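You operate a simulated robot arm through the tools that you are given. There is no shell and no other tool.

You run a simulated robot arm. Do the job below in one go: nothing can be reset, and whatever is moved stays where it is left.

JOB
Sow the grey tray, cover the seeds with grit and put the clear dome on.
Fine: one press of the yellow button, dial left at 1; carriage back at LOAD; put the shaker back; leave the other trays. Set down upright: grit shaker.
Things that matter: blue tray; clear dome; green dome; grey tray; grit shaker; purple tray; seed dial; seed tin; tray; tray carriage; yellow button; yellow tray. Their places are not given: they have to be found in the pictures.

It is judged by the outcome, as a careful person would: the job done as asked, and still so three seconds after it is handed in. It fails if anything else is knocked over, pushed out of place, dropped, spilled or broken. A push-on lid holds only when it is set on centred and level and pressed home; a screw cap is set on level and turned clockwise until tight.

ROBOT AND FRAMES
A 6-joint arm with a two-finger parallel gripper, fixed in place. Base frame: the origin is on the floor under the middle of its stand, x ahead of it, y to its left, z up; the work surface is at about z = 800. Lengths are in mm, angles in rad, forces in N, time in s.
With the tool pointing down near the work surface it reaches from about 320 to 820 mm from the base axis. Its first joint turns from -2.897 to 2.897 rad. Payload 3.43 kg.
The TCP is the grasp point between the finger pads, 34 mm short of the fingertips. In the tool frame z runs along the fingers and y along their closing line. The gripper opens to 128 mm. The fingers are 24 mm wide and 12 mm thick; the gripper's body (48 by 130 mm) begins 96 mm behind the TCP.
Orientation is that of the tool frame in the base frame, as a unit quaternion [w, x, y, z]. With the fingers straight down and closing along the base's y, the tool's x points along the base's -x, its y along +y and its z along -z.

CONTROLS
- The arm moves only by the tool step_arm. Its argument "steps" is a list of rows, each a list of 7 numbers: the shift along the base's x, y, z in mm, then the turn, a rotation vector about the base's x, y, z in rad, then the closure in counts, from 0 (fully open) to 255 (shut). In form: [[tx, ty, tz, wx, wy, wz, grip], ...]. A call has 1 to 20 rows; each row is the pose to reach, as a shift and turn from the pose commanded when the call began. A row lasts 0.2 s, in which the tool goes at most 50 mm and 0.15 rad; a call with a longer step from one row to the next is refused whole, and so is a gripper value outside its range. Where a pose cannot be reached the arm comes as near as it can. A force on the tool above 60 N (or 10 N above the force at the start of the call, whichever is more), or a blocked arm, ends the call early, and 0.2 s more pass. Each finger travels about 45 mm/s and halts on what it meets, pressing with about 22 N; the grip force reading is that of the motor and also rises with nothing between the fingers. The clock runs only during rows and for 0.2 s after the last one: add rows that repeat a pose to give the fingers time. It gives the time, the measured TCP pose, the force on the tool (base axes), the opening and the grip force at its end, in the units of the frame above (readings bear some noise), with the torque about the TCP (base axes, N m) and any sound that the robot's microphone picked up, and new pictures: "show" is both (left out), scene, wrist or none.
- Cameras (640 x 400 px; columns grow to the right, rows downward): "scene" is fixed at [49.4, 500.9, 1439.8]; the picture's right is [-0.62, -0.78, 0.00], its down [-0.28, 0.22, -0.94] and it looks along [0.73, -0.58, -0.35] (base axes); focal length 321 px, centre (320, 200). "wrist" rides on the gripper at [76, -11, -160] in the tool frame; the picture's right is [0.15, 0.99, 0.00], its down [-0.88, 0.13, -0.46] and it looks along [-0.45, 0.07, 0.89] (tool axes); focal length 234 px, centre (320, 200).
- locate(camera, pixels): for up to 12 pixels [column, row] of the newest picture of that camera ("zoom" is the newest enlarged one), the place [x, y, z] in the base frame of the surface seen there, good to about 2 mm. The clock stands still meanwhile.
- close_up(camera, box): a new picture of the part [left, top, right, bottom] of that camera's present view, enlarged. The clock stands still meanwhile.
- job_done(): hands the job in; it is judged then, once.

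Leave the gripper open and the arm clear of the work at the hand-in unless told otherwise.

The tools are called after "Emit:" as name(argument=value, ...) on one line, values as JSON. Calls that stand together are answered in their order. step_arm: Moves the arm, as the interface text tells. Its arguments: {"type":"object","properties":{"steps":{"type":"array","items":{"type":"array","items":{"type":"number"}}},"show":{"type":"string","enum":["both","scene","wrist","none"]}},"required":["steps"]} The other tools are called the same way: locate (camera, pixels) gives the place of the surface under pixels of a picture; close_up (camera, box) takes an enlarged picture of a part of a camera's view; job_done () hands the job in.

At the start:

```text
clock: 0.0
tool_pos: [423.2, -243.9, 1212.9]
orientation: [-0.001, 0.001, 1.0, -0.001]
contact_force: [0.2, 0.2, -0.1]
wrist_torque: [0.0, -0.02, -0.03]
finger_gap: 127.9
finger_force: 0.1
```

scene: 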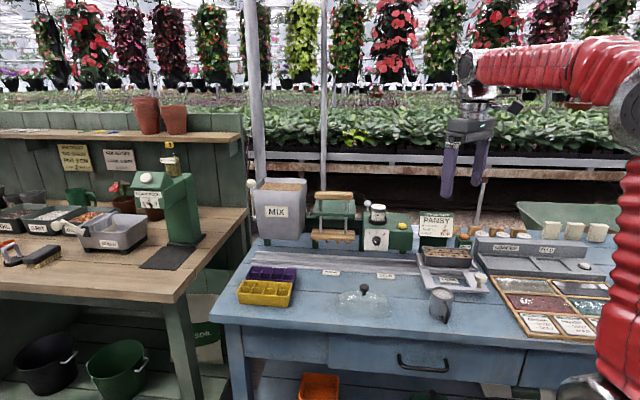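
wrist: 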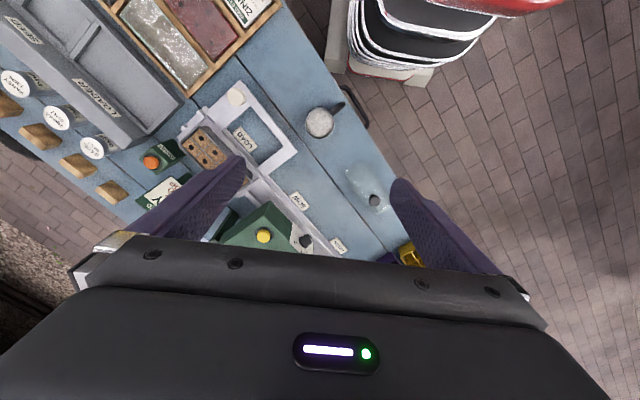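

I see a blue bench with a row of machines (a MIX hopper, a green press, a seeder with a yellow button), a rail with a LOAD carriage, a clear dome and a metal shaker. I'll take enlarged pictures before moving anything.

Emit:
close_up(camera="scene", box=[220, 170, 420, 330])

Emit:
close_up(camera="scene", box=[400, 190, 620, 350])

Emit:
close_up(camera="wrist", box=[80, 60, 420, 270])

Emit:
close_up(camera="scene", box=[0, 130, 220, 300])

```text
2.50 times, centred on (320, 250) of scene
```

zoom: 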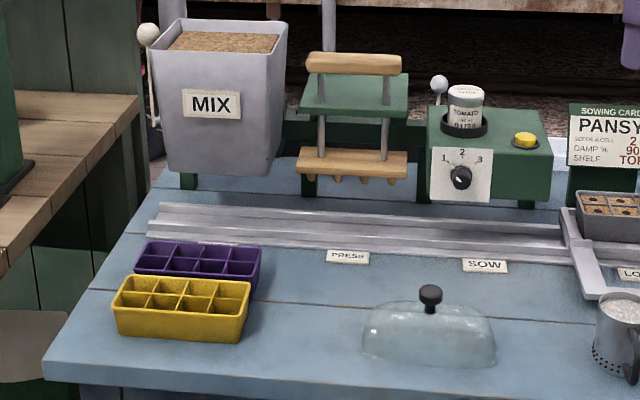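

```text
2.50 times, centred on (510, 270) of scene
```

zoom: 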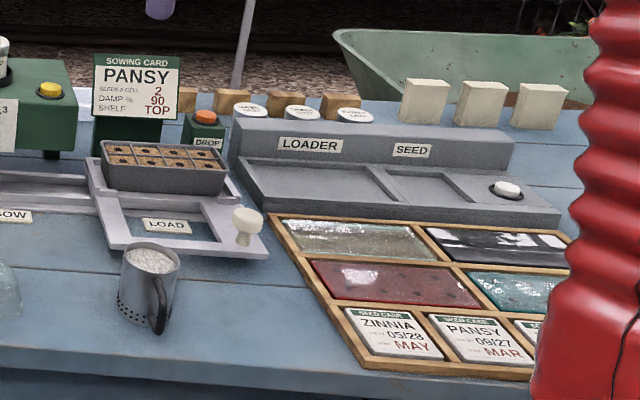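

```text
1.88 times, centred on (250, 165) of wrist
```

zoom: 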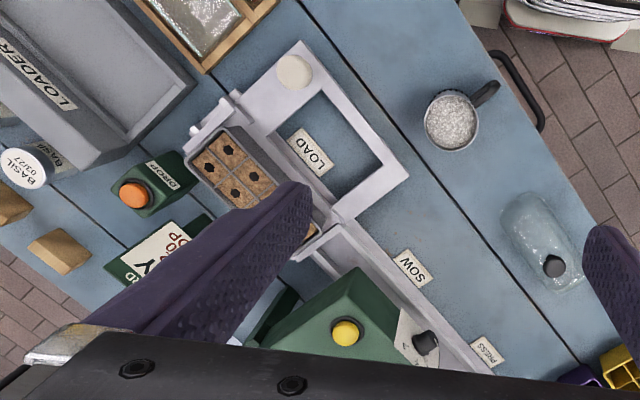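

```text
2.35 times, centred on (110, 215) of scene
```

zoom: 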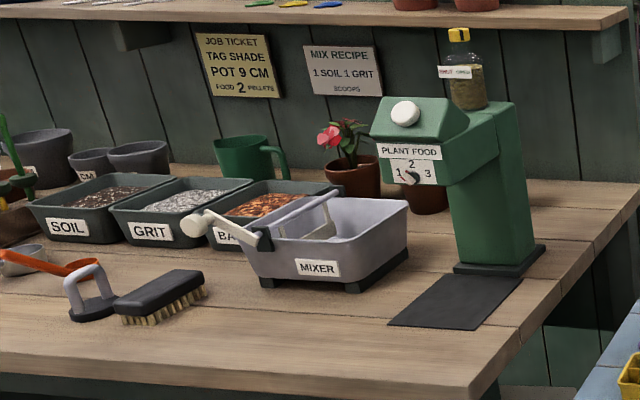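

The seeder's dial and button need a closer look, as do the carriage knob and the shaker.

Emit:
close_up(camera="scene", box=[350, 195, 420, 255])

Emit:
close_up(camera="scene", box=[410, 230, 500, 330])

Emit:
close_up(camera="scene", box=[320, 270, 410, 330])

Emit:
close_up(camera="wrist", box=[200, 170, 420, 280])

Emit:
locate(camera="scene", pixels=[[366, 288], [373, 240], [400, 226], [378, 207], [420, 255], [441, 250], [474, 266], [497, 280], [490, 292], [440, 292], [452, 318], [453, 262]])

```text
6.67 times, centred on (385, 225) of scene
```

zoom: 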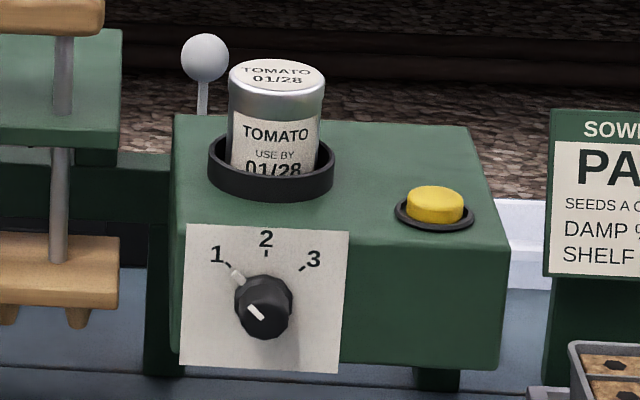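

```text
4.00 times, centred on (455, 280) of scene
```

zoom: 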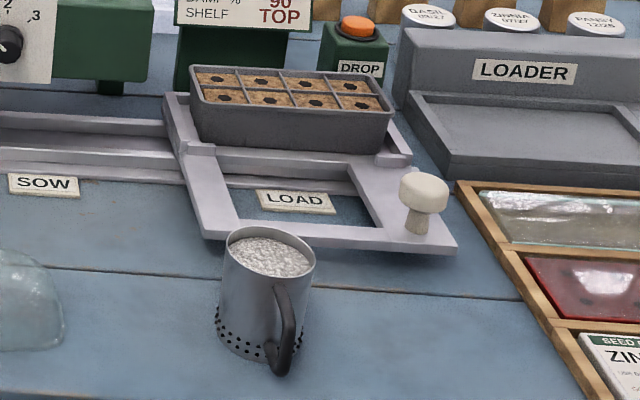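

```text
6.67 times, centred on (365, 300) of scene
```

zoom: 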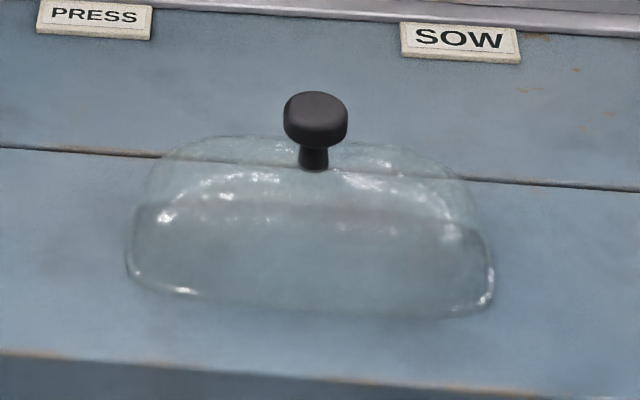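

```text
2.91 times, centred on (310, 225) of wrist
```

zoom: 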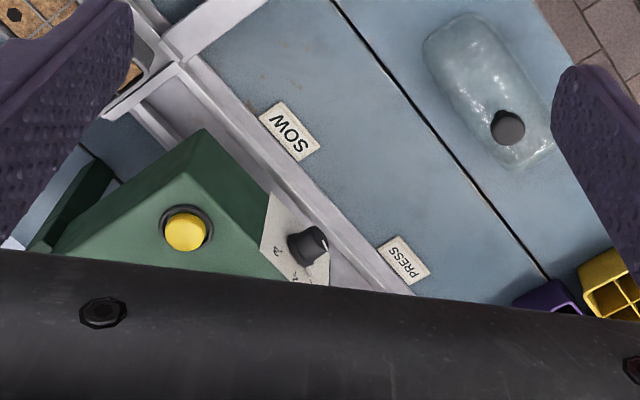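

```text
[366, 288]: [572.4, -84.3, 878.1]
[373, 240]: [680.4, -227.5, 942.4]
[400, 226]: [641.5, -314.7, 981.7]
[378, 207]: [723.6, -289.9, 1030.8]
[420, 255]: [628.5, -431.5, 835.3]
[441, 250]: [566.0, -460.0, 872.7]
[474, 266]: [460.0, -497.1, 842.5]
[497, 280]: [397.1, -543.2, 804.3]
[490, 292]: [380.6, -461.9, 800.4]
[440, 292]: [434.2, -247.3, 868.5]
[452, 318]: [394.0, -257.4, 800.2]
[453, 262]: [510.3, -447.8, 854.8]
```

The dial's white pointer seems to be towards 1, but I want to be sure. I'll zoom further in and locate points along the rail, the carriage and the tray.

Emit:
close_up(camera="scene", box=[366, 226, 390, 252])

Emit:
locate(camera="scene", pixels=[[332, 272], [385, 276], [450, 278], [280, 252], [420, 266], [462, 279], [472, 279], [509, 292], [525, 295], [430, 289], [366, 286], [480, 290]])

Emit:
locate(camera="wrist", pixels=[[237, 97], [212, 130], [186, 140], [204, 176], [297, 152], [258, 80], [197, 122], [319, 122], [374, 200], [264, 235], [305, 241], [245, 133]])

```text
15.38 times, centred on (378, 239) of scene
```

zoom: 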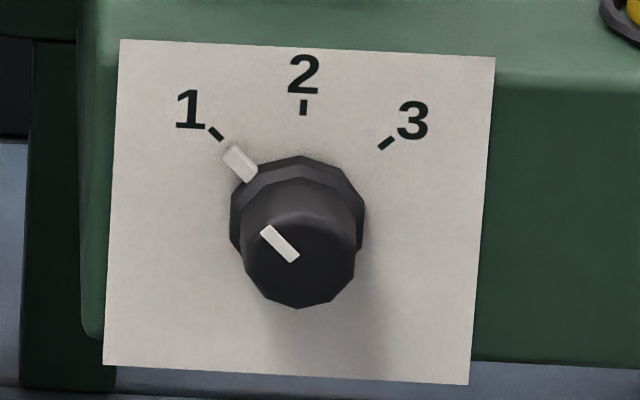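

```text
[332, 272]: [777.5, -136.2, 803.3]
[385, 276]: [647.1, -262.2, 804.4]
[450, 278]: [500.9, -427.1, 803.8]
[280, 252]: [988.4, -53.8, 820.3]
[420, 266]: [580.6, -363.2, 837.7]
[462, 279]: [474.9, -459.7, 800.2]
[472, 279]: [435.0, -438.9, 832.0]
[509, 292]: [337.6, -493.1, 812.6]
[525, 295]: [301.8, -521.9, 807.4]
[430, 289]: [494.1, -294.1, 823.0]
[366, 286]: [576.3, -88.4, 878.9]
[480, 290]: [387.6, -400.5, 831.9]
```

```text
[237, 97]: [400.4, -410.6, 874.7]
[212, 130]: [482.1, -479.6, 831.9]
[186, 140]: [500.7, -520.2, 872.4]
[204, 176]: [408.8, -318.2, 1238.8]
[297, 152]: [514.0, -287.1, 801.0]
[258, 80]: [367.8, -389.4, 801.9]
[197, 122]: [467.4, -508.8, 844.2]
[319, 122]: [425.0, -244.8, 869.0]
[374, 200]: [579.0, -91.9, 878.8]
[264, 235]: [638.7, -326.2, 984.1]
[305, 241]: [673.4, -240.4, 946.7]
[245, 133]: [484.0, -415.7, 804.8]
```

The dial is at 1 (its pointer lines up with the 1 tick), so I won't touch it. The rail runs roughly along (0.68, 0.73). I'll now turn the tool about -0.77 rad to square it with the bench and move back for a better wrist view.

Emit:
step_arm(steps=[[-15, -15, 0, 0, 0, -0.13, 0], [-30, -30, 0, 0, 0, -0.26, 0], [-45, -45, 0, 0, 0, -0.39, 0], [-60, -60, 0, 0, 0, -0.52, 0], [-75, -75, 0, 0, 0, -0.65, 0], [-88, -91, 0, 0, 0, -0.77, 0], [-88, -91, 0, 0, 0, -0.77, 0]])

```text
clock: 1.6
tool_pos: [336.3, -335.7, 1213.2]
orientation: [0.0, 0.377, 0.926, -0.001]
contact_force: [-0.9, -0.4, 0.8]
wrist_torque: [-0.02, 0.0, 0.03]
finger_gap: 128.1
finger_force: 0.1
```

scene: 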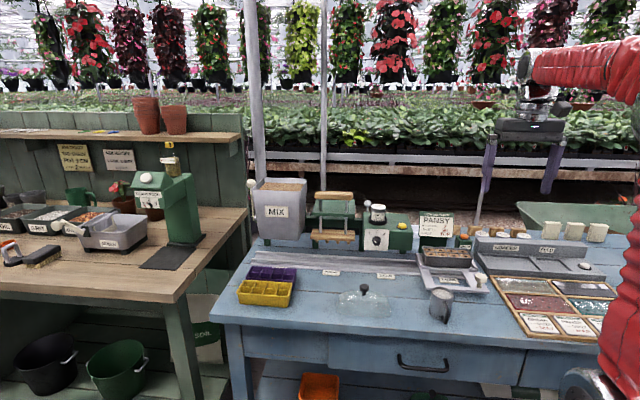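
wrist: 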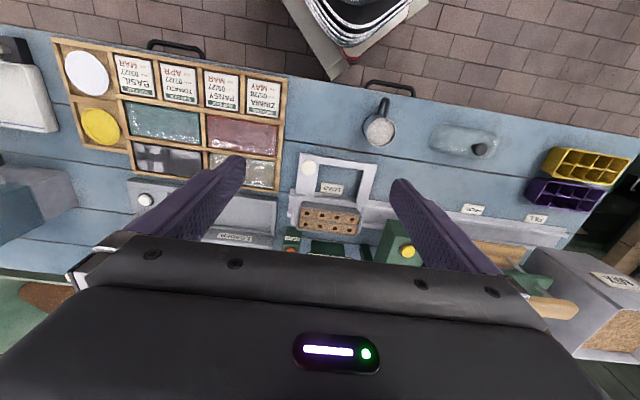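

The view is now aligned with the bench. I'll enlarge the carriage and tray, and the shaker and dome.

Emit:
close_up(camera="wrist", box=[270, 140, 400, 260])

Emit:
close_up(camera="wrist", box=[340, 80, 640, 260])

Emit:
locate(camera="wrist", pixels=[[309, 168], [301, 154], [376, 164], [290, 208], [360, 236], [303, 206], [358, 213], [378, 130], [383, 103], [480, 149], [431, 128], [496, 158]])

```text
3.33 times, centred on (335, 200) of wrist
```

zoom: 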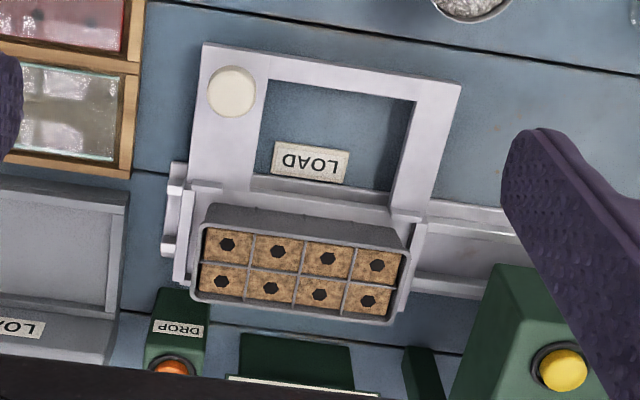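

```text
2.13 times, centred on (490, 170) of wrist
```

zoom: 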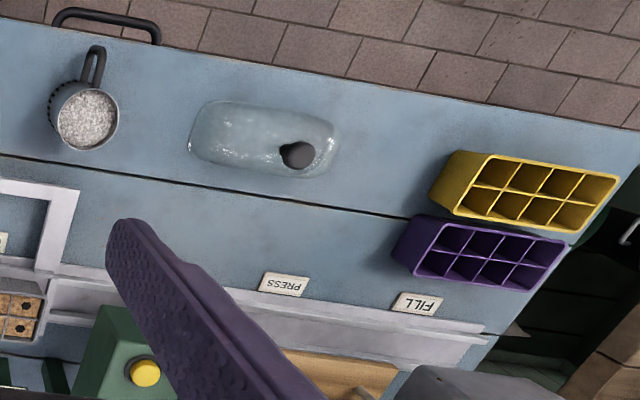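

```text
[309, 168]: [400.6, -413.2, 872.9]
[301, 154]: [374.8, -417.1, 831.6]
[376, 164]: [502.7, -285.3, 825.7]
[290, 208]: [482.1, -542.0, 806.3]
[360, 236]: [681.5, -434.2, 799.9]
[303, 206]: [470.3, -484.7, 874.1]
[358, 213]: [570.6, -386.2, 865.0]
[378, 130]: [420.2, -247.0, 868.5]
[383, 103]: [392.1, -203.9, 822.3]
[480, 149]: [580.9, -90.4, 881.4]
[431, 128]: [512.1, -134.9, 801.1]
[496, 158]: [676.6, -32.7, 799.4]
```

Next I'll zoom in on the shaker and dome to learn their shape and angle.

Emit:
close_up(camera="wrist", box=[350, 85, 410, 155])

Emit:
close_up(camera="scene", box=[422, 282, 466, 328])

Emit:
close_up(camera="wrist", box=[420, 110, 510, 180])

Emit:
close_up(camera="scene", box=[410, 240, 500, 300])

```text
5.71 times, centred on (380, 120) of wrist
```

zoom: 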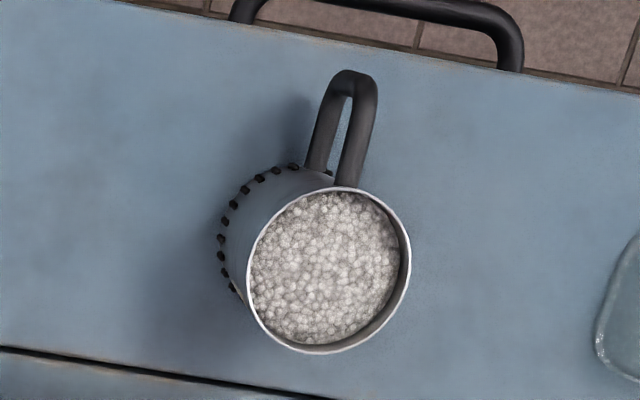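

```text
8.70 times, centred on (444, 305) of scene
```

zoom: 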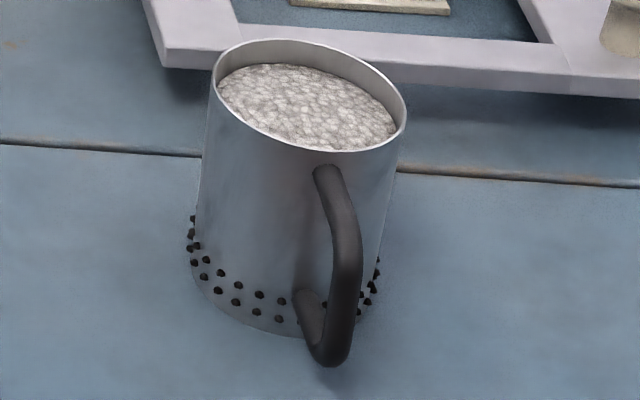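

```text
5.71 times, centred on (465, 145) of wrist
```

zoom: 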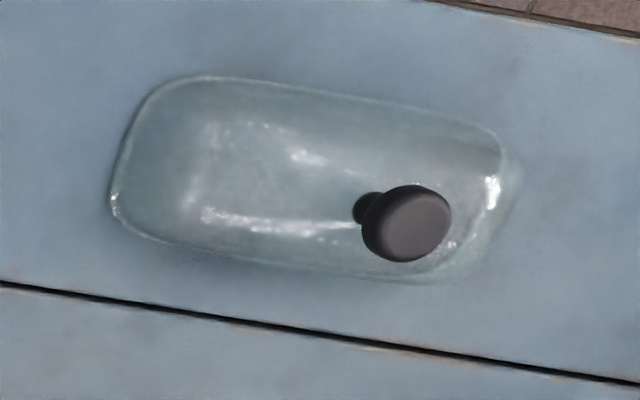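

```text
6.67 times, centred on (455, 270) of scene
```

zoom: 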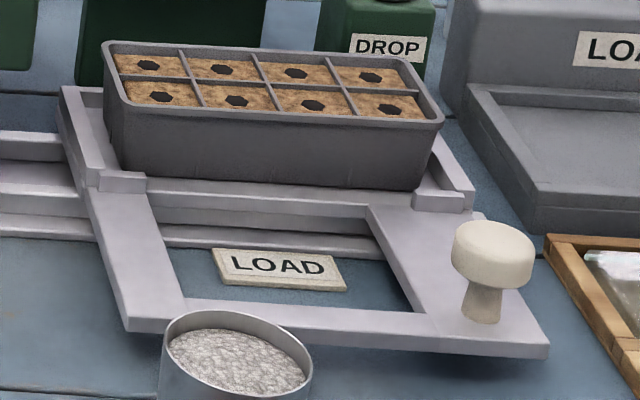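

The shaker is an open mug with small holes round the foot of its wall. I'll locate the tray rim corners, plate corners and knob in the enlarged scene view.

Emit:
locate(camera="zoom", pixels=[[493, 240], [107, 45], [408, 60], [437, 120], [128, 101], [132, 320], [545, 348], [66, 90], [148, 66], [388, 108], [280, 265], [482, 312]])

Emit:
locate(camera="wrist", pixels=[[332, 188], [472, 209], [537, 218], [408, 251], [437, 204], [560, 235], [400, 215], [331, 218], [327, 222], [306, 229], [313, 206], [392, 226]])

```text
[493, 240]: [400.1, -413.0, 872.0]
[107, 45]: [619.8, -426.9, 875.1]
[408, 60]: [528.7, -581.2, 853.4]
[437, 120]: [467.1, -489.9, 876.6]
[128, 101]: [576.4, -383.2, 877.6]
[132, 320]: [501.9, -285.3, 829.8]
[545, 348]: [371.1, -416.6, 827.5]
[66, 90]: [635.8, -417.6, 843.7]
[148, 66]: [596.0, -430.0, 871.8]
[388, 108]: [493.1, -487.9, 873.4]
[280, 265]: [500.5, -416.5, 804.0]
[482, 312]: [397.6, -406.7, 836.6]
```

```text
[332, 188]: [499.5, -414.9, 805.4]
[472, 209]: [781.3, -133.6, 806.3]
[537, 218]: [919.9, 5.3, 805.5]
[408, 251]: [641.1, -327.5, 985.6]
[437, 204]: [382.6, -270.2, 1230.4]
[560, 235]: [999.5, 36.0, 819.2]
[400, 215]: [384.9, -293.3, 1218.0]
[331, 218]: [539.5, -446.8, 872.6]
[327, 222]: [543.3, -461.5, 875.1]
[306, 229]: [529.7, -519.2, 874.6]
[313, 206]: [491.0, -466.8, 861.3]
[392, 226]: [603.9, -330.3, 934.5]
```

The rail runs along (0.707, 0.707), and LOAD, PRESS and FILL are evenly spaced with SOW between. I'll measure the seeder body and SOW label from the scene camera to know where SOW lies.

Emit:
close_up(camera="scene", box=[355, 195, 425, 285])

```text
4.44 times, centred on (390, 240) of scene
```

zoom: 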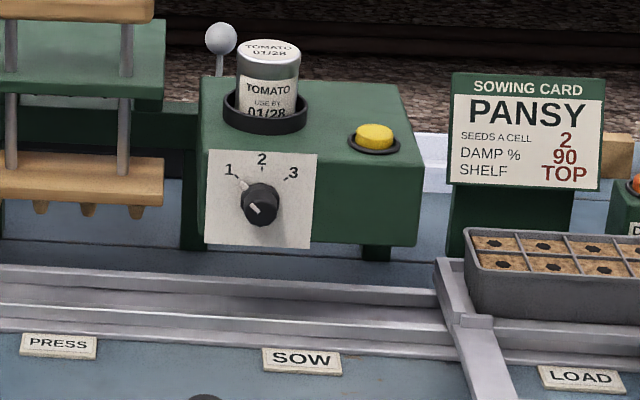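

Emit:
locate(camera="zoom", pixels=[[302, 360], [264, 352], [342, 363], [202, 155], [415, 168], [416, 240], [204, 105], [374, 136], [262, 206], [270, 48], [220, 38], [582, 379]])

Emit:
locate(camera="scene", pixels=[[326, 205], [330, 230], [268, 185], [255, 290], [270, 270], [360, 300], [444, 292], [488, 253]])

```text
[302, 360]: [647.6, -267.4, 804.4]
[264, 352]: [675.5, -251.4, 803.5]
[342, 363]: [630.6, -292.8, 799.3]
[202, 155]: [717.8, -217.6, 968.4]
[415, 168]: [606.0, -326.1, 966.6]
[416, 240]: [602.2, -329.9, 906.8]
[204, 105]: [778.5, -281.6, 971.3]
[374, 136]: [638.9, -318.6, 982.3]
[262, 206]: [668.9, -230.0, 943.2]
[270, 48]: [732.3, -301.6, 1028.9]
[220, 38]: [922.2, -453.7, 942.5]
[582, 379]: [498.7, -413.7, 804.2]
```

```text
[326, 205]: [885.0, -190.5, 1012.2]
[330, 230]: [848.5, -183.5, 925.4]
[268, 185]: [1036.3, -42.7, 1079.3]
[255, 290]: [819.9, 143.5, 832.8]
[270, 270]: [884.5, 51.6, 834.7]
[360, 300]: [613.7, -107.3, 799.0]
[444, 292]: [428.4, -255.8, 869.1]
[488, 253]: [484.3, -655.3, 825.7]
```

The SOW label is at d≈269 along the rail and LOAD at d≈60, so the carriage travels about 209 mm. The carriage's white knob is at (400.3, -412.5), top z≈872. I'll move above it with the fingers part-closed.

Emit:
step_arm(steps=[[13, -15, -43, 0, 0, -0.015, 60], [26, -30, -86, 0, 0, -0.015, 120], [39, -46, -129, 0, 0, -0.015, 130], [52, -61, -172, 0, 0, -0.015, 130], [64, -76.8, -210, 0, 0, -0.015, 130], [64, -76.8, -250, 0, 0, -0.015, 130], [64, -76.8, -270, 0, 0, -0.015, 130], [64, -76.8, -270, 0, 0, -0.015, 130]])

```text
clock: 3.4
tool_pos: [397.7, -410.5, 945.6]
orientation: [0.001, 0.384, 0.923, -0.001]
contact_force: [0.3, -0.2, 0.0]
wrist_torque: [-0.02, 0.02, -0.01]
finger_gap: 62.7
finger_force: 0.0
```

scene: 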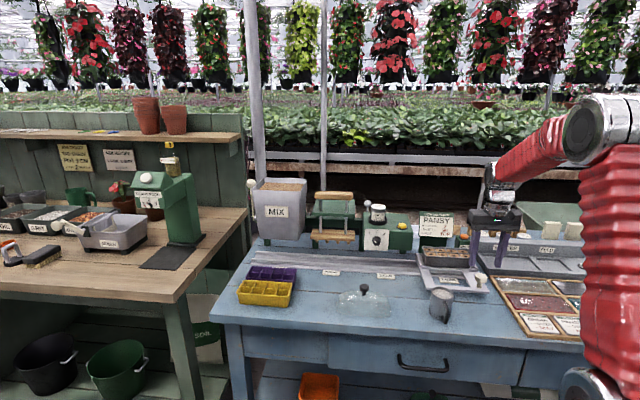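
wrist: 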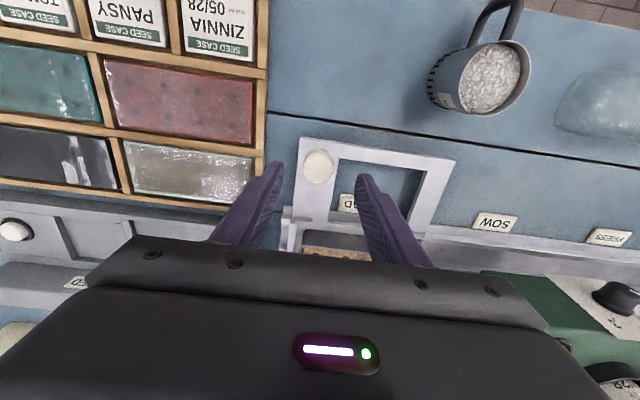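

The tool is above the knob at z≈946. I'll check the knob's place again from this nearer view (about pixel 319,166) and also look over the shaker.

Emit:
locate(camera="wrist", pixels=[[319, 166], [305, 166], [334, 166], [319, 151], [319, 181], [490, 80], [482, 108], [466, 78], [522, 62], [500, 38], [495, 222], [300, 215]])

Emit:
close_up(camera="wrist", box=[400, 0, 560, 130])

```text
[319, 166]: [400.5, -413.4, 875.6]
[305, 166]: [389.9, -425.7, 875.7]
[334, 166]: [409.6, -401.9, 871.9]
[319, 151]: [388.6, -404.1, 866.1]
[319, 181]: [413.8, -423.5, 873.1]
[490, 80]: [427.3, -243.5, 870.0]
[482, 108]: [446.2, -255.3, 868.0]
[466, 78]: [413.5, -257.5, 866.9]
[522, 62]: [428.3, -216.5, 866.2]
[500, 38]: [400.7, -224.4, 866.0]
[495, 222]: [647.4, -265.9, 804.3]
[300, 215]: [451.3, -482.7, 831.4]
```

```text
3.08 times, centred on (480, 65) of wrist
```

zoom: 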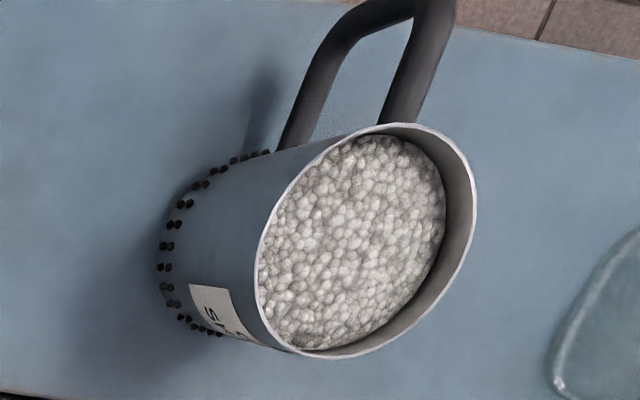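

The knob centre is confirmed at about (400.5, -413.4) with a radius near 15 mm. I'll descend to z≈877, leaving the fingertips about 11 mm above the plate, and close on the knob.

Emit:
step_arm(steps=[[2.8, -2.5, -35, 0, 0, 0, 130], [2.8, -2.5, -60, 0, 0, 0, 130], [2.8, -2.5, -69, 0, 0, 0, 130], [2.8, -2.5, -69, 0, 0, 0, 160], [2.8, -2.5, -69, 0, 0, 0, 185], [2.8, -2.5, -69, 0, 0, 0, 210], [2.8, -2.5, -69, 0, 0, 0, 210]])

```text
clock: 5.0
tool_pos: [401.4, -414.9, 874.9]
orientation: [0.0, 0.384, 0.923, -0.001]
contact_force: [0.2, -1.6, -3.2]
wrist_torque: [-0.14, -0.16, -0.03]
finger_gap: 33.3
finger_force: 45.4
```

scene: 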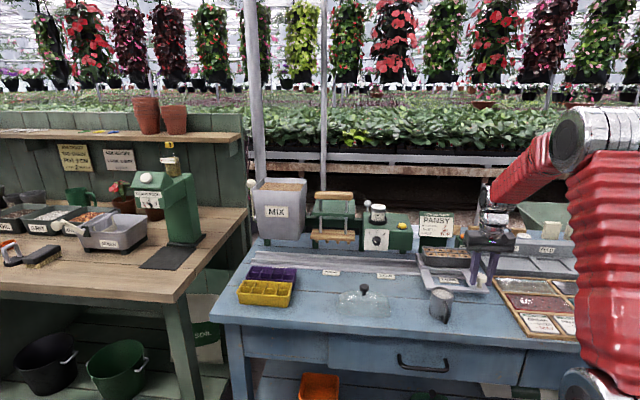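
wrist: 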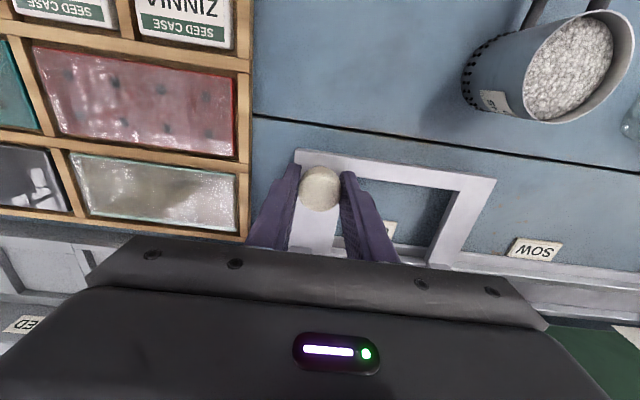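

The knob is held at a 33 mm gap with small forces. I'll drag it 40 mm along the rail first to see that the carriage slides freely.

Emit:
step_arm(steps=[[5, 5, 0, 0, 0, 0, 210], [12, 12, 0, 0, 0, 0, 210], [20, 20, 0, 0, 0, 0, 210], [28.3, 28.3, 0, 0, 0, 0, 210], [28.3, 28.3, 0, 0, 0, 0, 210]], show="both")

```text
clock: 6.2
tool_pos: [430.2, -387.3, 875.3]
orientation: [-0.001, 0.384, 0.923, -0.001]
contact_force: [-5.5, 5.4, 7.9]
wrist_torque: [0.68, 0.73, 0.01]
finger_gap: 33.2
finger_force: 44.8
```

scene: 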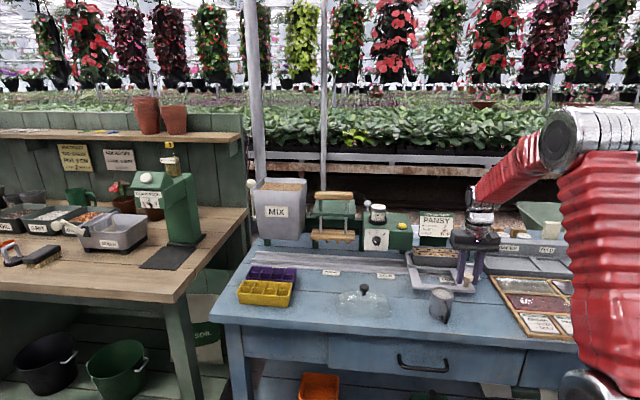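
wrist: 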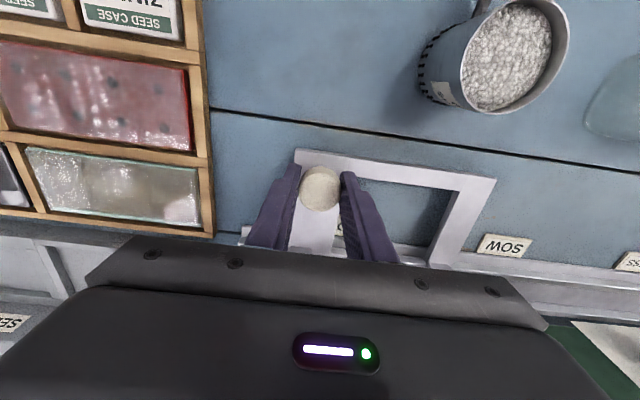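

The carriage slides with only a few newtons. I'll continue the remaining ~169 mm to SOW.

Emit:
step_arm(steps=[[8.5, 8.5, 0, 0, 0, 0, 210], [17, 17, 0, 0, 0, 0, 210], [26, 26, 0, 0, 0, 0, 210], [35, 35, 0, 0, 0, 0, 210], [44, 44, 0, 0, 0, 0, 210], [53, 53, 0, 0, 0, 0, 210], [62, 62, 0, 0, 0, 0, 210], [71, 71, 0, 0, 0, 0, 210], [80, 80, 0, 0, 0, 0, 210], [89, 89, 0, 0, 0, 0, 210], [98, 98, 0, 0, 0, 0, 210], [106, 106, 0, 0, 0, 0, 210], [113, 113, 0, 0, 0, 0, 210], [118, 118, 0, 0, 0, 0, 210], [119.5, 119.5, 0, 0, 0, 0, 210], [119.5, 119.5, 0, 0, 0, 0, 210]])

```text
clock: 9.6
tool_pos: [550.7, -265.0, 875.1]
orientation: [-0.001, 0.384, 0.923, -0.001]
contact_force: [-3.7, 2.5, -10.9]
wrist_torque: [-0.02, 0.09, -0.07]
finger_gap: 33.3
finger_force: 45.2
```

scene: 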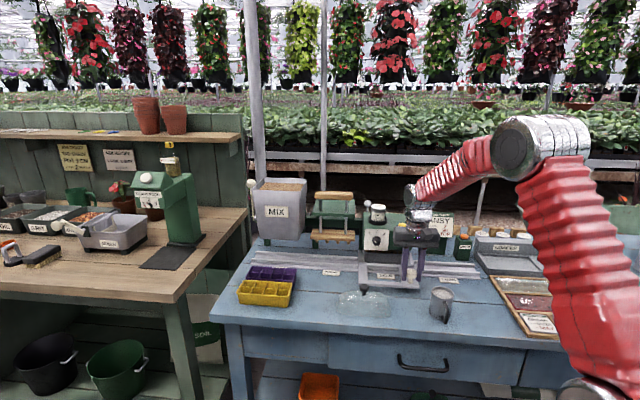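
wrist: 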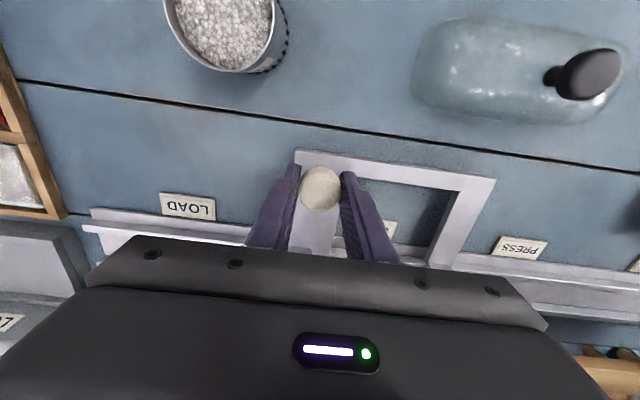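

Measured travel is about 211.5 mm. I'll check the carriage plate's corners and the SOW label against each other.

Emit:
close_up(camera="scene", box=[340, 220, 470, 310])

Emit:
locate(camera="wrist", pixels=[[297, 153], [493, 182], [320, 190], [346, 182], [465, 192], [518, 247], [187, 207], [390, 230]])

```text
4.44 times, centred on (405, 265) of scene
```

zoom: 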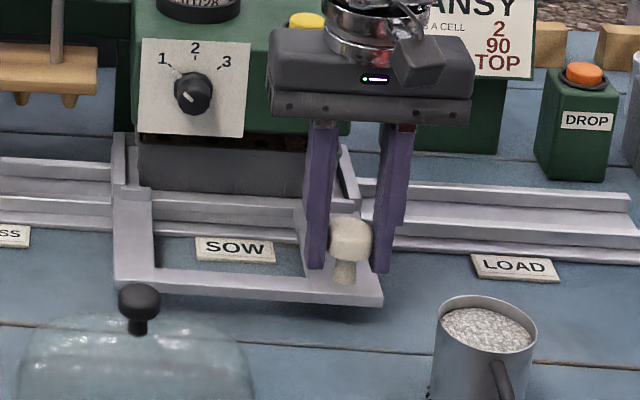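

```text
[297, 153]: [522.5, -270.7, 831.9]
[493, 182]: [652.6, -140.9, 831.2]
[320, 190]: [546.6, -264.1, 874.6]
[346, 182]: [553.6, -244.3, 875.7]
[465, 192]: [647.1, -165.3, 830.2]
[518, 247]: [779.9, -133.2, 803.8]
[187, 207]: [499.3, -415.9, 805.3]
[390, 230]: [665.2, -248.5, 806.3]
```

The plate is centred at d≈269.9 against the SOW label's 269.4, so the carriage is at SOW with the tray under the seeder. I'll open the fingers, rise straight up and close them for pressing.

Emit:
step_arm(steps=[[0, 0, 0, 0, 0, 0, 170], [0, 0, 0, 0, 0, 0, 130], [0, 0, 0, 0, 0, 0, 130], [0, 0, 30, 0, 0, 0, 130], [0, 0, 75, 0, 0, 0, 130], [0, 0, 120, 0, 0, 0, 180], [0, 0, 165, 0, 0, 0, 255], [0, 0, 185, 0, 0, 0, 255], [0, 0, 185, 0, 0, 0, 255], [0, 0, 185, 0, 0, 0, 255]])

```text
clock: 11.8
tool_pos: [548.4, -266.4, 1062.3]
orientation: [-0.001, 0.383, 0.924, 0.0]
contact_force: [-0.1, -0.1, -0.1]
wrist_torque: [0.0, -0.01, 0.03]
finger_gap: 0.2
finger_force: 22.4
```

scene: 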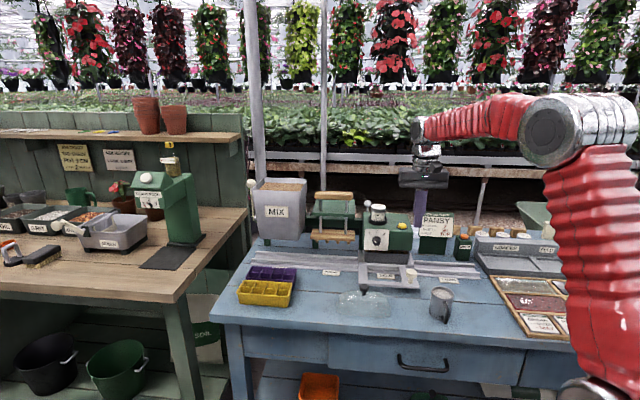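
wrist: 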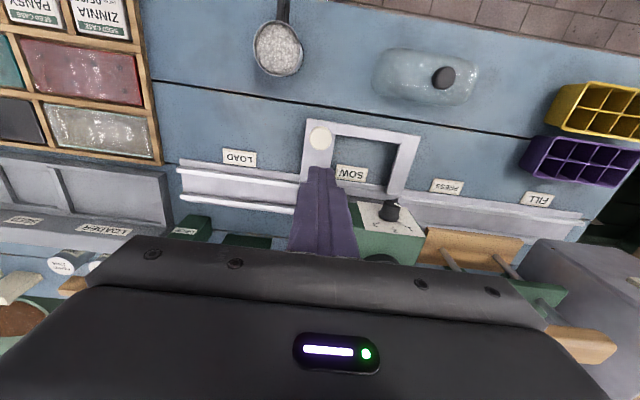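

The fingers are shut and clear. I'll zoom on the seeder to fix the yellow button's centre.

Emit:
close_up(camera="scene", box=[380, 205, 425, 245])

```text
10.00 times, centred on (402, 225) of scene
```

zoom: 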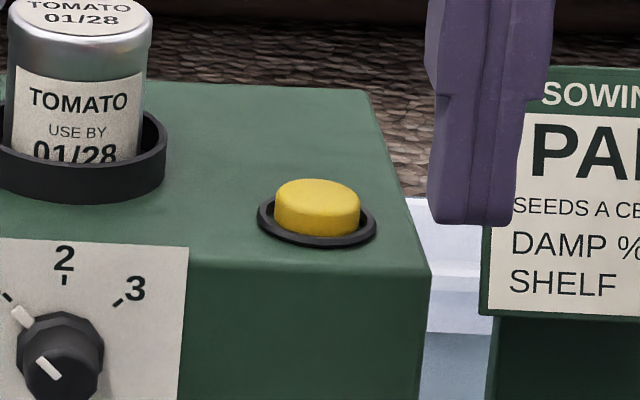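

Emit:
locate(camera="zoom", pixels=[[317, 193], [290, 193], [345, 193], [317, 184], [317, 203], [317, 240], [280, 215], [355, 215], [230, 200], [60, 5], [420, 260], [365, 95]])

```text
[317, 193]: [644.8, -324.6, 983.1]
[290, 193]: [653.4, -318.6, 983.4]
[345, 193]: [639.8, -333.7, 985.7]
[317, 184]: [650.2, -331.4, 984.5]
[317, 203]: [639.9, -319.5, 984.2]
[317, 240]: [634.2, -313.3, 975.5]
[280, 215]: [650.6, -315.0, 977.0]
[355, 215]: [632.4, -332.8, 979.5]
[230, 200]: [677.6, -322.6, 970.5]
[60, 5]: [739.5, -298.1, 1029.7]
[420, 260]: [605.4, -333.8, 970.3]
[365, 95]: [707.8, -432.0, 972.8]
```

The button centre is (645.5, -325.5), top z≈984. I'll move over it and lower the fingertips to about 12 mm above.

Emit:
step_arm(steps=[[30, -18, 0, 0, 0, 0, 255], [60, -36, 0, 0, 0, 0, 255], [90, -54, 0, 0, 0, 0, 255], [97.1, -59.1, 0, 0, 0, 0, 255], [97.1, -59.1, -15, 0, 0, 0, 255], [97.1, -59.1, -32, 0, 0, 0, 255], [97.1, -59.1, -32, 0, 0, 0, 255]])

Emit:
close_up(camera="scene", box=[380, 195, 425, 245])

```text
clock: 13.4
tool_pos: [647.0, -324.1, 1028.9]
orientation: [0.0, 0.384, 0.923, -0.001]
contact_force: [0.5, -0.2, -0.2]
wrist_torque: [0.02, -0.01, -0.01]
finger_gap: 0.1
finger_force: 22.0
```

scene: 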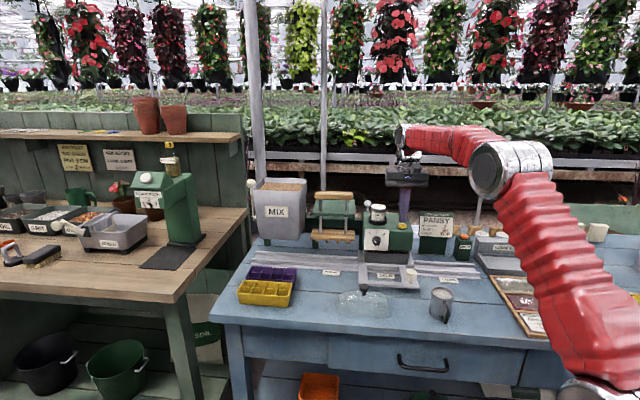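
wrist: 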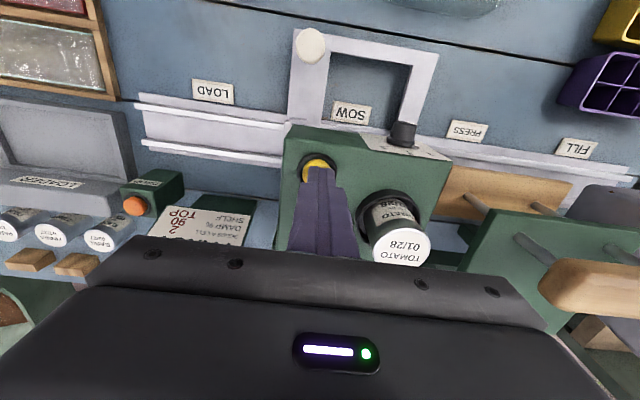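

```text
8.00 times, centred on (402, 220) of scene
```

zoom: 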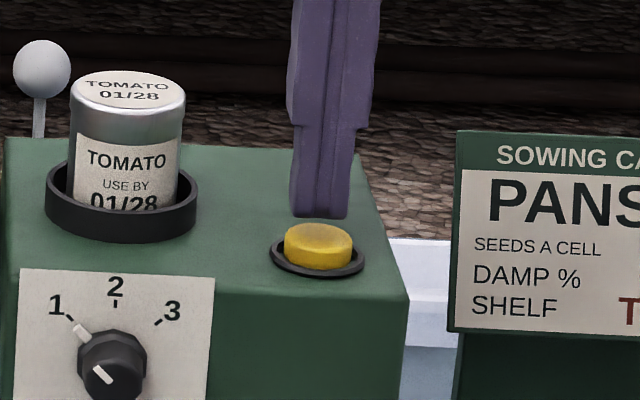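

The fingertips are straight above the button. I'll lower in small steps and watch for contact force and a sound.

Emit:
step_arm(steps=[[-1, -1, -5, 0, 0, 0, 255], [-1, -1, -9, 0, 0, 0, 255], [-1, -1, -12, 0, 0, 0, 255], [-1, -1, -14, 0, 0, 0, 255], [-1, -1, -14, 0, 0, 0, 255]], show="none")

```text
clock: 14.6
tool_pos: [644.3, -326.4, 1015.4]
orientation: [-0.001, 0.383, 0.924, -0.001]
contact_force: [0.3, 1.3, 2.1]
wrist_torque: [0.06, -0.02, -0.02]
finger_gap: 0.0
finger_force: 22.4
heard: click
```

I heard a click at about 2 N. I'll look at the button before moving.

Emit:
close_up(camera="scene", box=[380, 195, 425, 245])

Emit:
close_up(camera="scene", box=[350, 235, 430, 295])

```text
8.00 times, centred on (402, 220) of scene
```

zoom: 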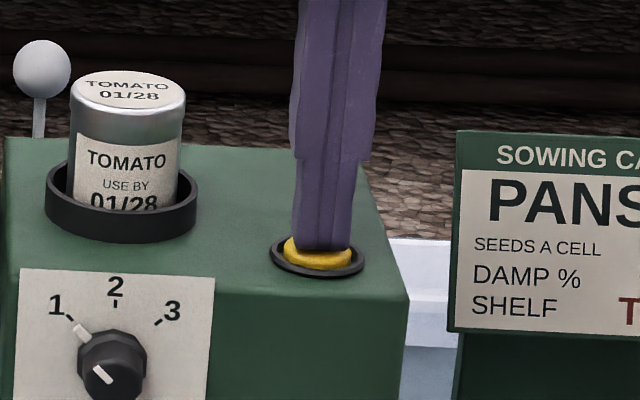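

```text
6.67 times, centred on (390, 265) of scene
```

zoom: 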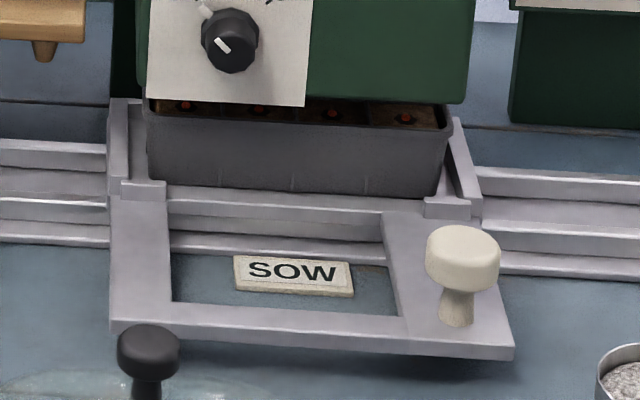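

Red seeds now show in the cell dimples, so the one press has worked. I'll lift off straight up, go back over the knob and part-open the fingers.

Emit:
step_arm(steps=[[0, 0, 20, 0, 0, 0, 255], [0, 0, 50, 0, 0, 0, 255], [-30, 20, 50, 0, 0, 0, 255], [-60, 40, 50, 0, 0, 0, 220], [-94, 60.5, 45, 0, 0, 0, 160], [-94.5, 61, 10, 0, 0, 0, 130], [-94.5, 61, -30, 0, 0, 0, 130], [-94.5, 61, -65, 0, 0, 0, 130], [-94.5, 61, -65, 0, 0, 0, 130]])

```text
clock: 16.6
tool_pos: [550.0, -265.5, 948.1]
orientation: [0.0, 0.383, 0.924, -0.001]
contact_force: [-0.1, 0.0, 0.0]
wrist_torque: [0.01, 0.0, 0.02]
finger_gap: 63.1
finger_force: 0.1
```

scene: 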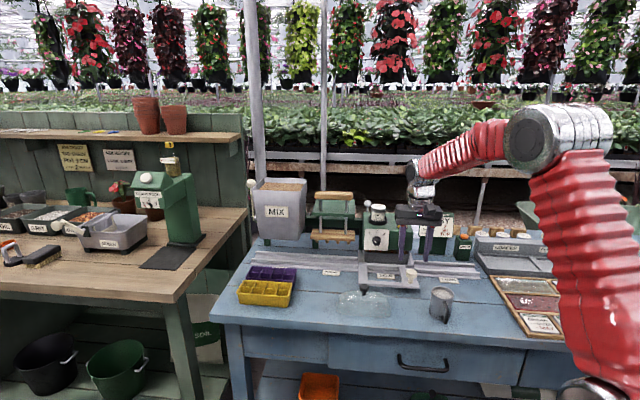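
wrist: 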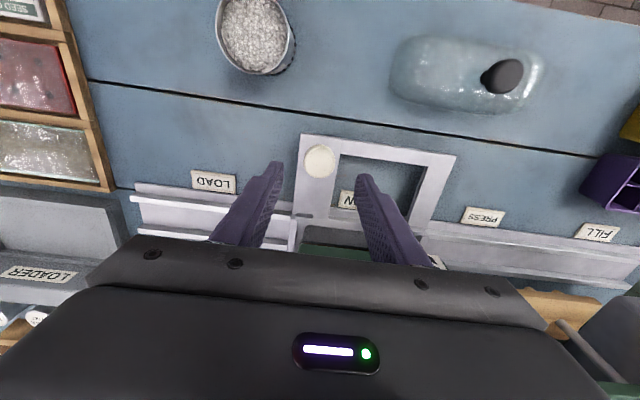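

The knob sits centred between the open fingers. I'll descend to z≈876 and close on it.

Emit:
step_arm(steps=[[-0.8, 0.5, -35, 0, 0, 0, 130], [-0.8, 0.5, -60, 0, 0, 0, 130], [-0.8, 0.5, -72, 0, 0, 0, 130], [-0.8, 0.5, -72, 0, 0, 0, 160], [-0.8, 0.5, -72, 0, 0, 0, 185], [-0.8, 0.5, -72, 0, 0, 0, 210], [-0.8, 0.5, -72, 0, 0, 0, 210]], show="wrist")

```text
clock: 18.2
tool_pos: [550.1, -266.5, 877.2]
orientation: [0.0, 0.384, 0.923, 0.0]
contact_force: [-2.2, -3.3, -4.8]
wrist_torque: [-0.21, -0.06, -0.02]
finger_gap: 33.4
finger_force: 45.0
```

wrist: 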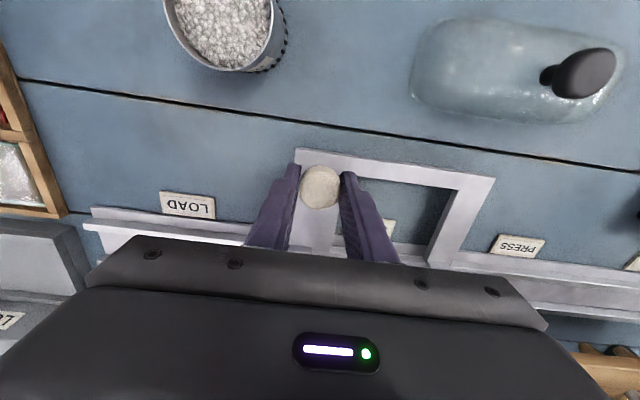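

The grip is firm at 33 mm. I'll drag the carriage smoothly back 209.4 mm to LOAD.

Emit:
step_arm(steps=[[-4, -4, 0, 0, 0, 0, 210], [-11, -11, 0, 0, 0, 0, 210], [-20, -20, 0, 0, 0, 0, 210], [-29, -29, 0, 0, 0, 0, 210], [-38, -38, 0, 0, 0, 0, 210], [-47, -47, 0, 0, 0, 0, 210], [-56, -56, 0, 0, 0, 0, 210], [-65, -65, 0, 0, 0, 0, 210], [-74, -74, 0, 0, 0, 0, 210], [-83, -83, 0, 0, 0, 0, 210], [-92, -92, 0, 0, 0, 0, 210], [-101, -101, 0, 0, 0, 0, 210], [-110, -110, 0, 0, 0, 0, 210], [-119, -119, 0, 0, 0, 0, 210], [-128, -128, 0, 0, 0, 0, 210], [-136, -136, 0, 0, 0, 0, 210], [-143, -143, 0, 0, 0, 0, 210], [-147, -147, 0, 0, 0, 0, 210], [-148, -148, 0, 0, 0, 0, 210], [-148, -148, 0, 0, 0, 0, 210]])

```text
clock: 22.4
tool_pos: [401.7, -413.7, 876.8]
orientation: [0.0, 0.383, 0.924, -0.001]
contact_force: [10.4, -16.7, 10.0]
wrist_torque: [-0.7, -0.6, -0.02]
finger_gap: 33.3
finger_force: 45.7
```

scene: 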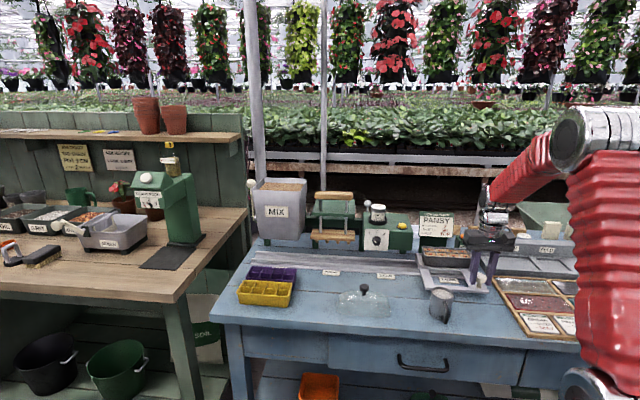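
wrist: 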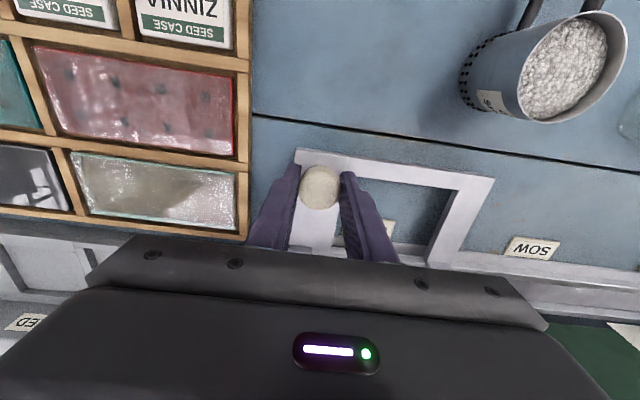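

Tool d is -8.5 against -9.5 at the first grasp. I'll check the plate corners against the original before releasing.

Emit:
locate(camera="wrist", pixels=[[297, 153], [493, 182], [465, 192], [533, 249]])

Emit:
close_up(camera="scene", box=[410, 240, 500, 300])

```text
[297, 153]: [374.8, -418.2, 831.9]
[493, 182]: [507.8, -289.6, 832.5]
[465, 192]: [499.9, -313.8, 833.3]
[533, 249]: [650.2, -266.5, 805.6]
```

```text
6.67 times, centred on (455, 270) of scene
```

zoom: 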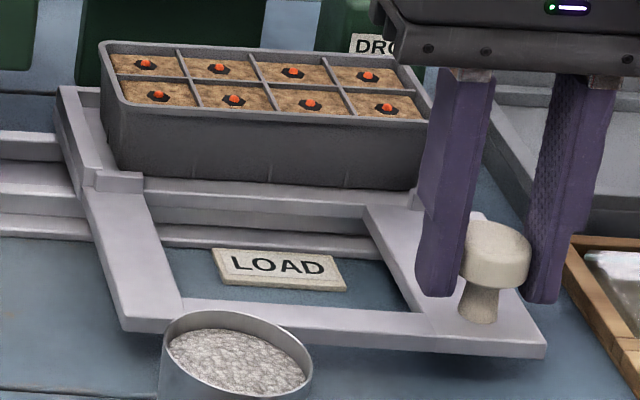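

All eight cells hold a seed. The carriage is about 1.3 mm short of its starting place, so I'll nudge it, release, and rise.

Emit:
step_arm(steps=[[-0.5, -1.0, 0, 0, 0, 0, 210], [-0.7, -1.5, 0, 0, 0, 0, 210], [-0.7, -1.5, 0, 0, 0, 0, 210], [-0.7, -1.5, 0, 0, 0, 0, 170], [-0.7, -1.5, 0, 0, 0, 0, 130], [-0.7, -1.5, 0, 0, 0, 0, 130], [-0.7, -1.5, 40, 0, 0, 0, 130], [-0.7, -1.5, 85, 0, 0, 0, 130], [-0.7, -1.5, 130, 0, 0, 0, 130], [-0.7, -1.5, 170, 0, 0, 0, 60], [-0.7, -1.5, 170, 0, 0, 0, 0]])

Emit:
close_up(camera="scene", box=[410, 240, 500, 300])

```text
clock: 24.8
tool_pos: [402.0, -413.2, 1047.6]
orientation: [-0.001, 0.384, 0.923, 0.0]
contact_force: [-0.2, 0.4, 0.4]
wrist_torque: [0.01, 0.02, 0.03]
finger_gap: 114.1
finger_force: 0.1
```

scene: 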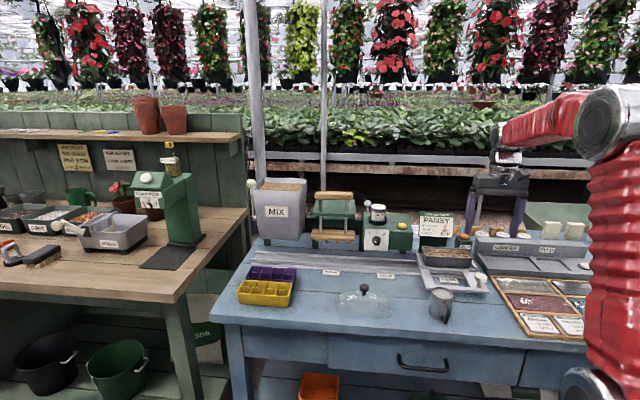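
wrist: 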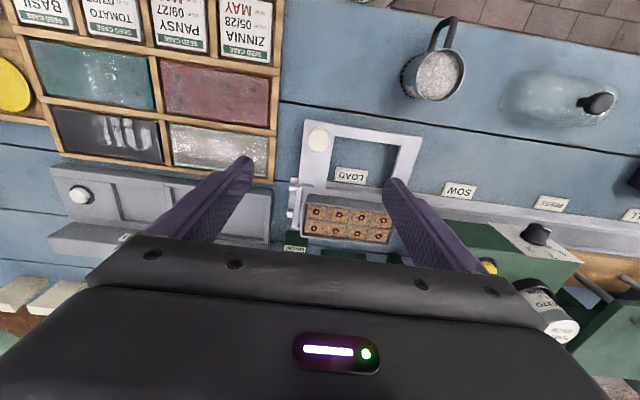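

```text
6.67 times, centred on (455, 270) of scene
```

zoom: 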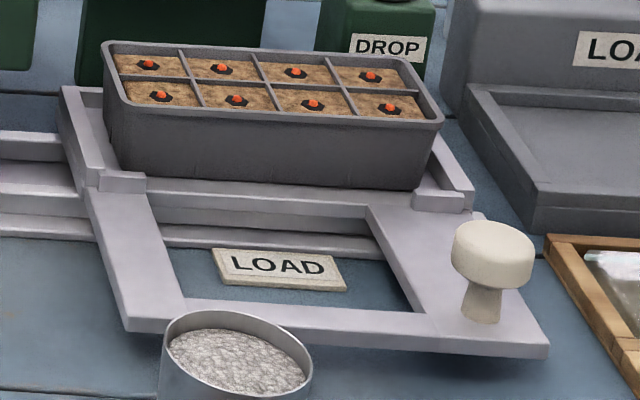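

The view now matches the original, so the carriage is back at LOAD. Next is the shaker; I'll measure its rim, handle and foot in an enlarged wrist view.

Emit:
close_up(camera="wrist", box=[385, 5, 485, 110])

```text
3.81 times, centred on (435, 58) of wrist
```

zoom: 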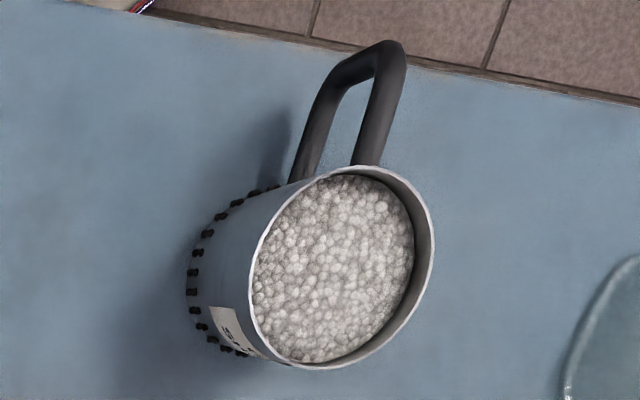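

Emit:
locate(camera="zoom", pixels=[[252, 290], [433, 230], [320, 368], [370, 168], [335, 262], [283, 210], [415, 320], [390, 55], [190, 290], [230, 350], [365, 140], [310, 150]])

Emit:
close_up(camera="scene", box=[422, 282, 466, 328])

```text
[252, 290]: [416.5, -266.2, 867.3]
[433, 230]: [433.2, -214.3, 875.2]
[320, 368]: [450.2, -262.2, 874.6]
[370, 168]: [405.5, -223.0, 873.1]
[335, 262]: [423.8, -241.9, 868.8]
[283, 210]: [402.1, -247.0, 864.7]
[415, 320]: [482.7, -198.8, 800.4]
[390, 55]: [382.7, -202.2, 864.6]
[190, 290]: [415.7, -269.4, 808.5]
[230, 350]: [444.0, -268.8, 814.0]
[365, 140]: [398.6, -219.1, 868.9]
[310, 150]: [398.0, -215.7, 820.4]
```

```text
8.70 times, centred on (444, 305) of scene
```

zoom: 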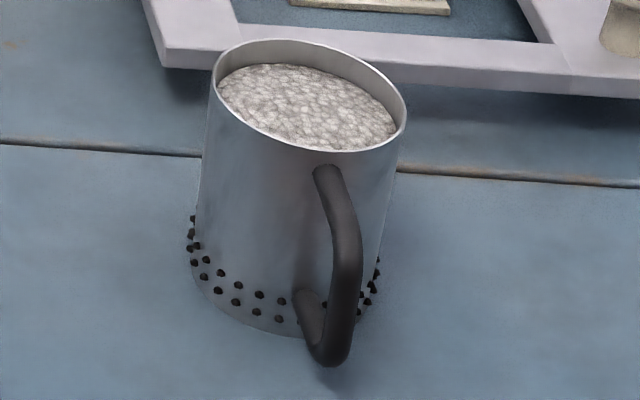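

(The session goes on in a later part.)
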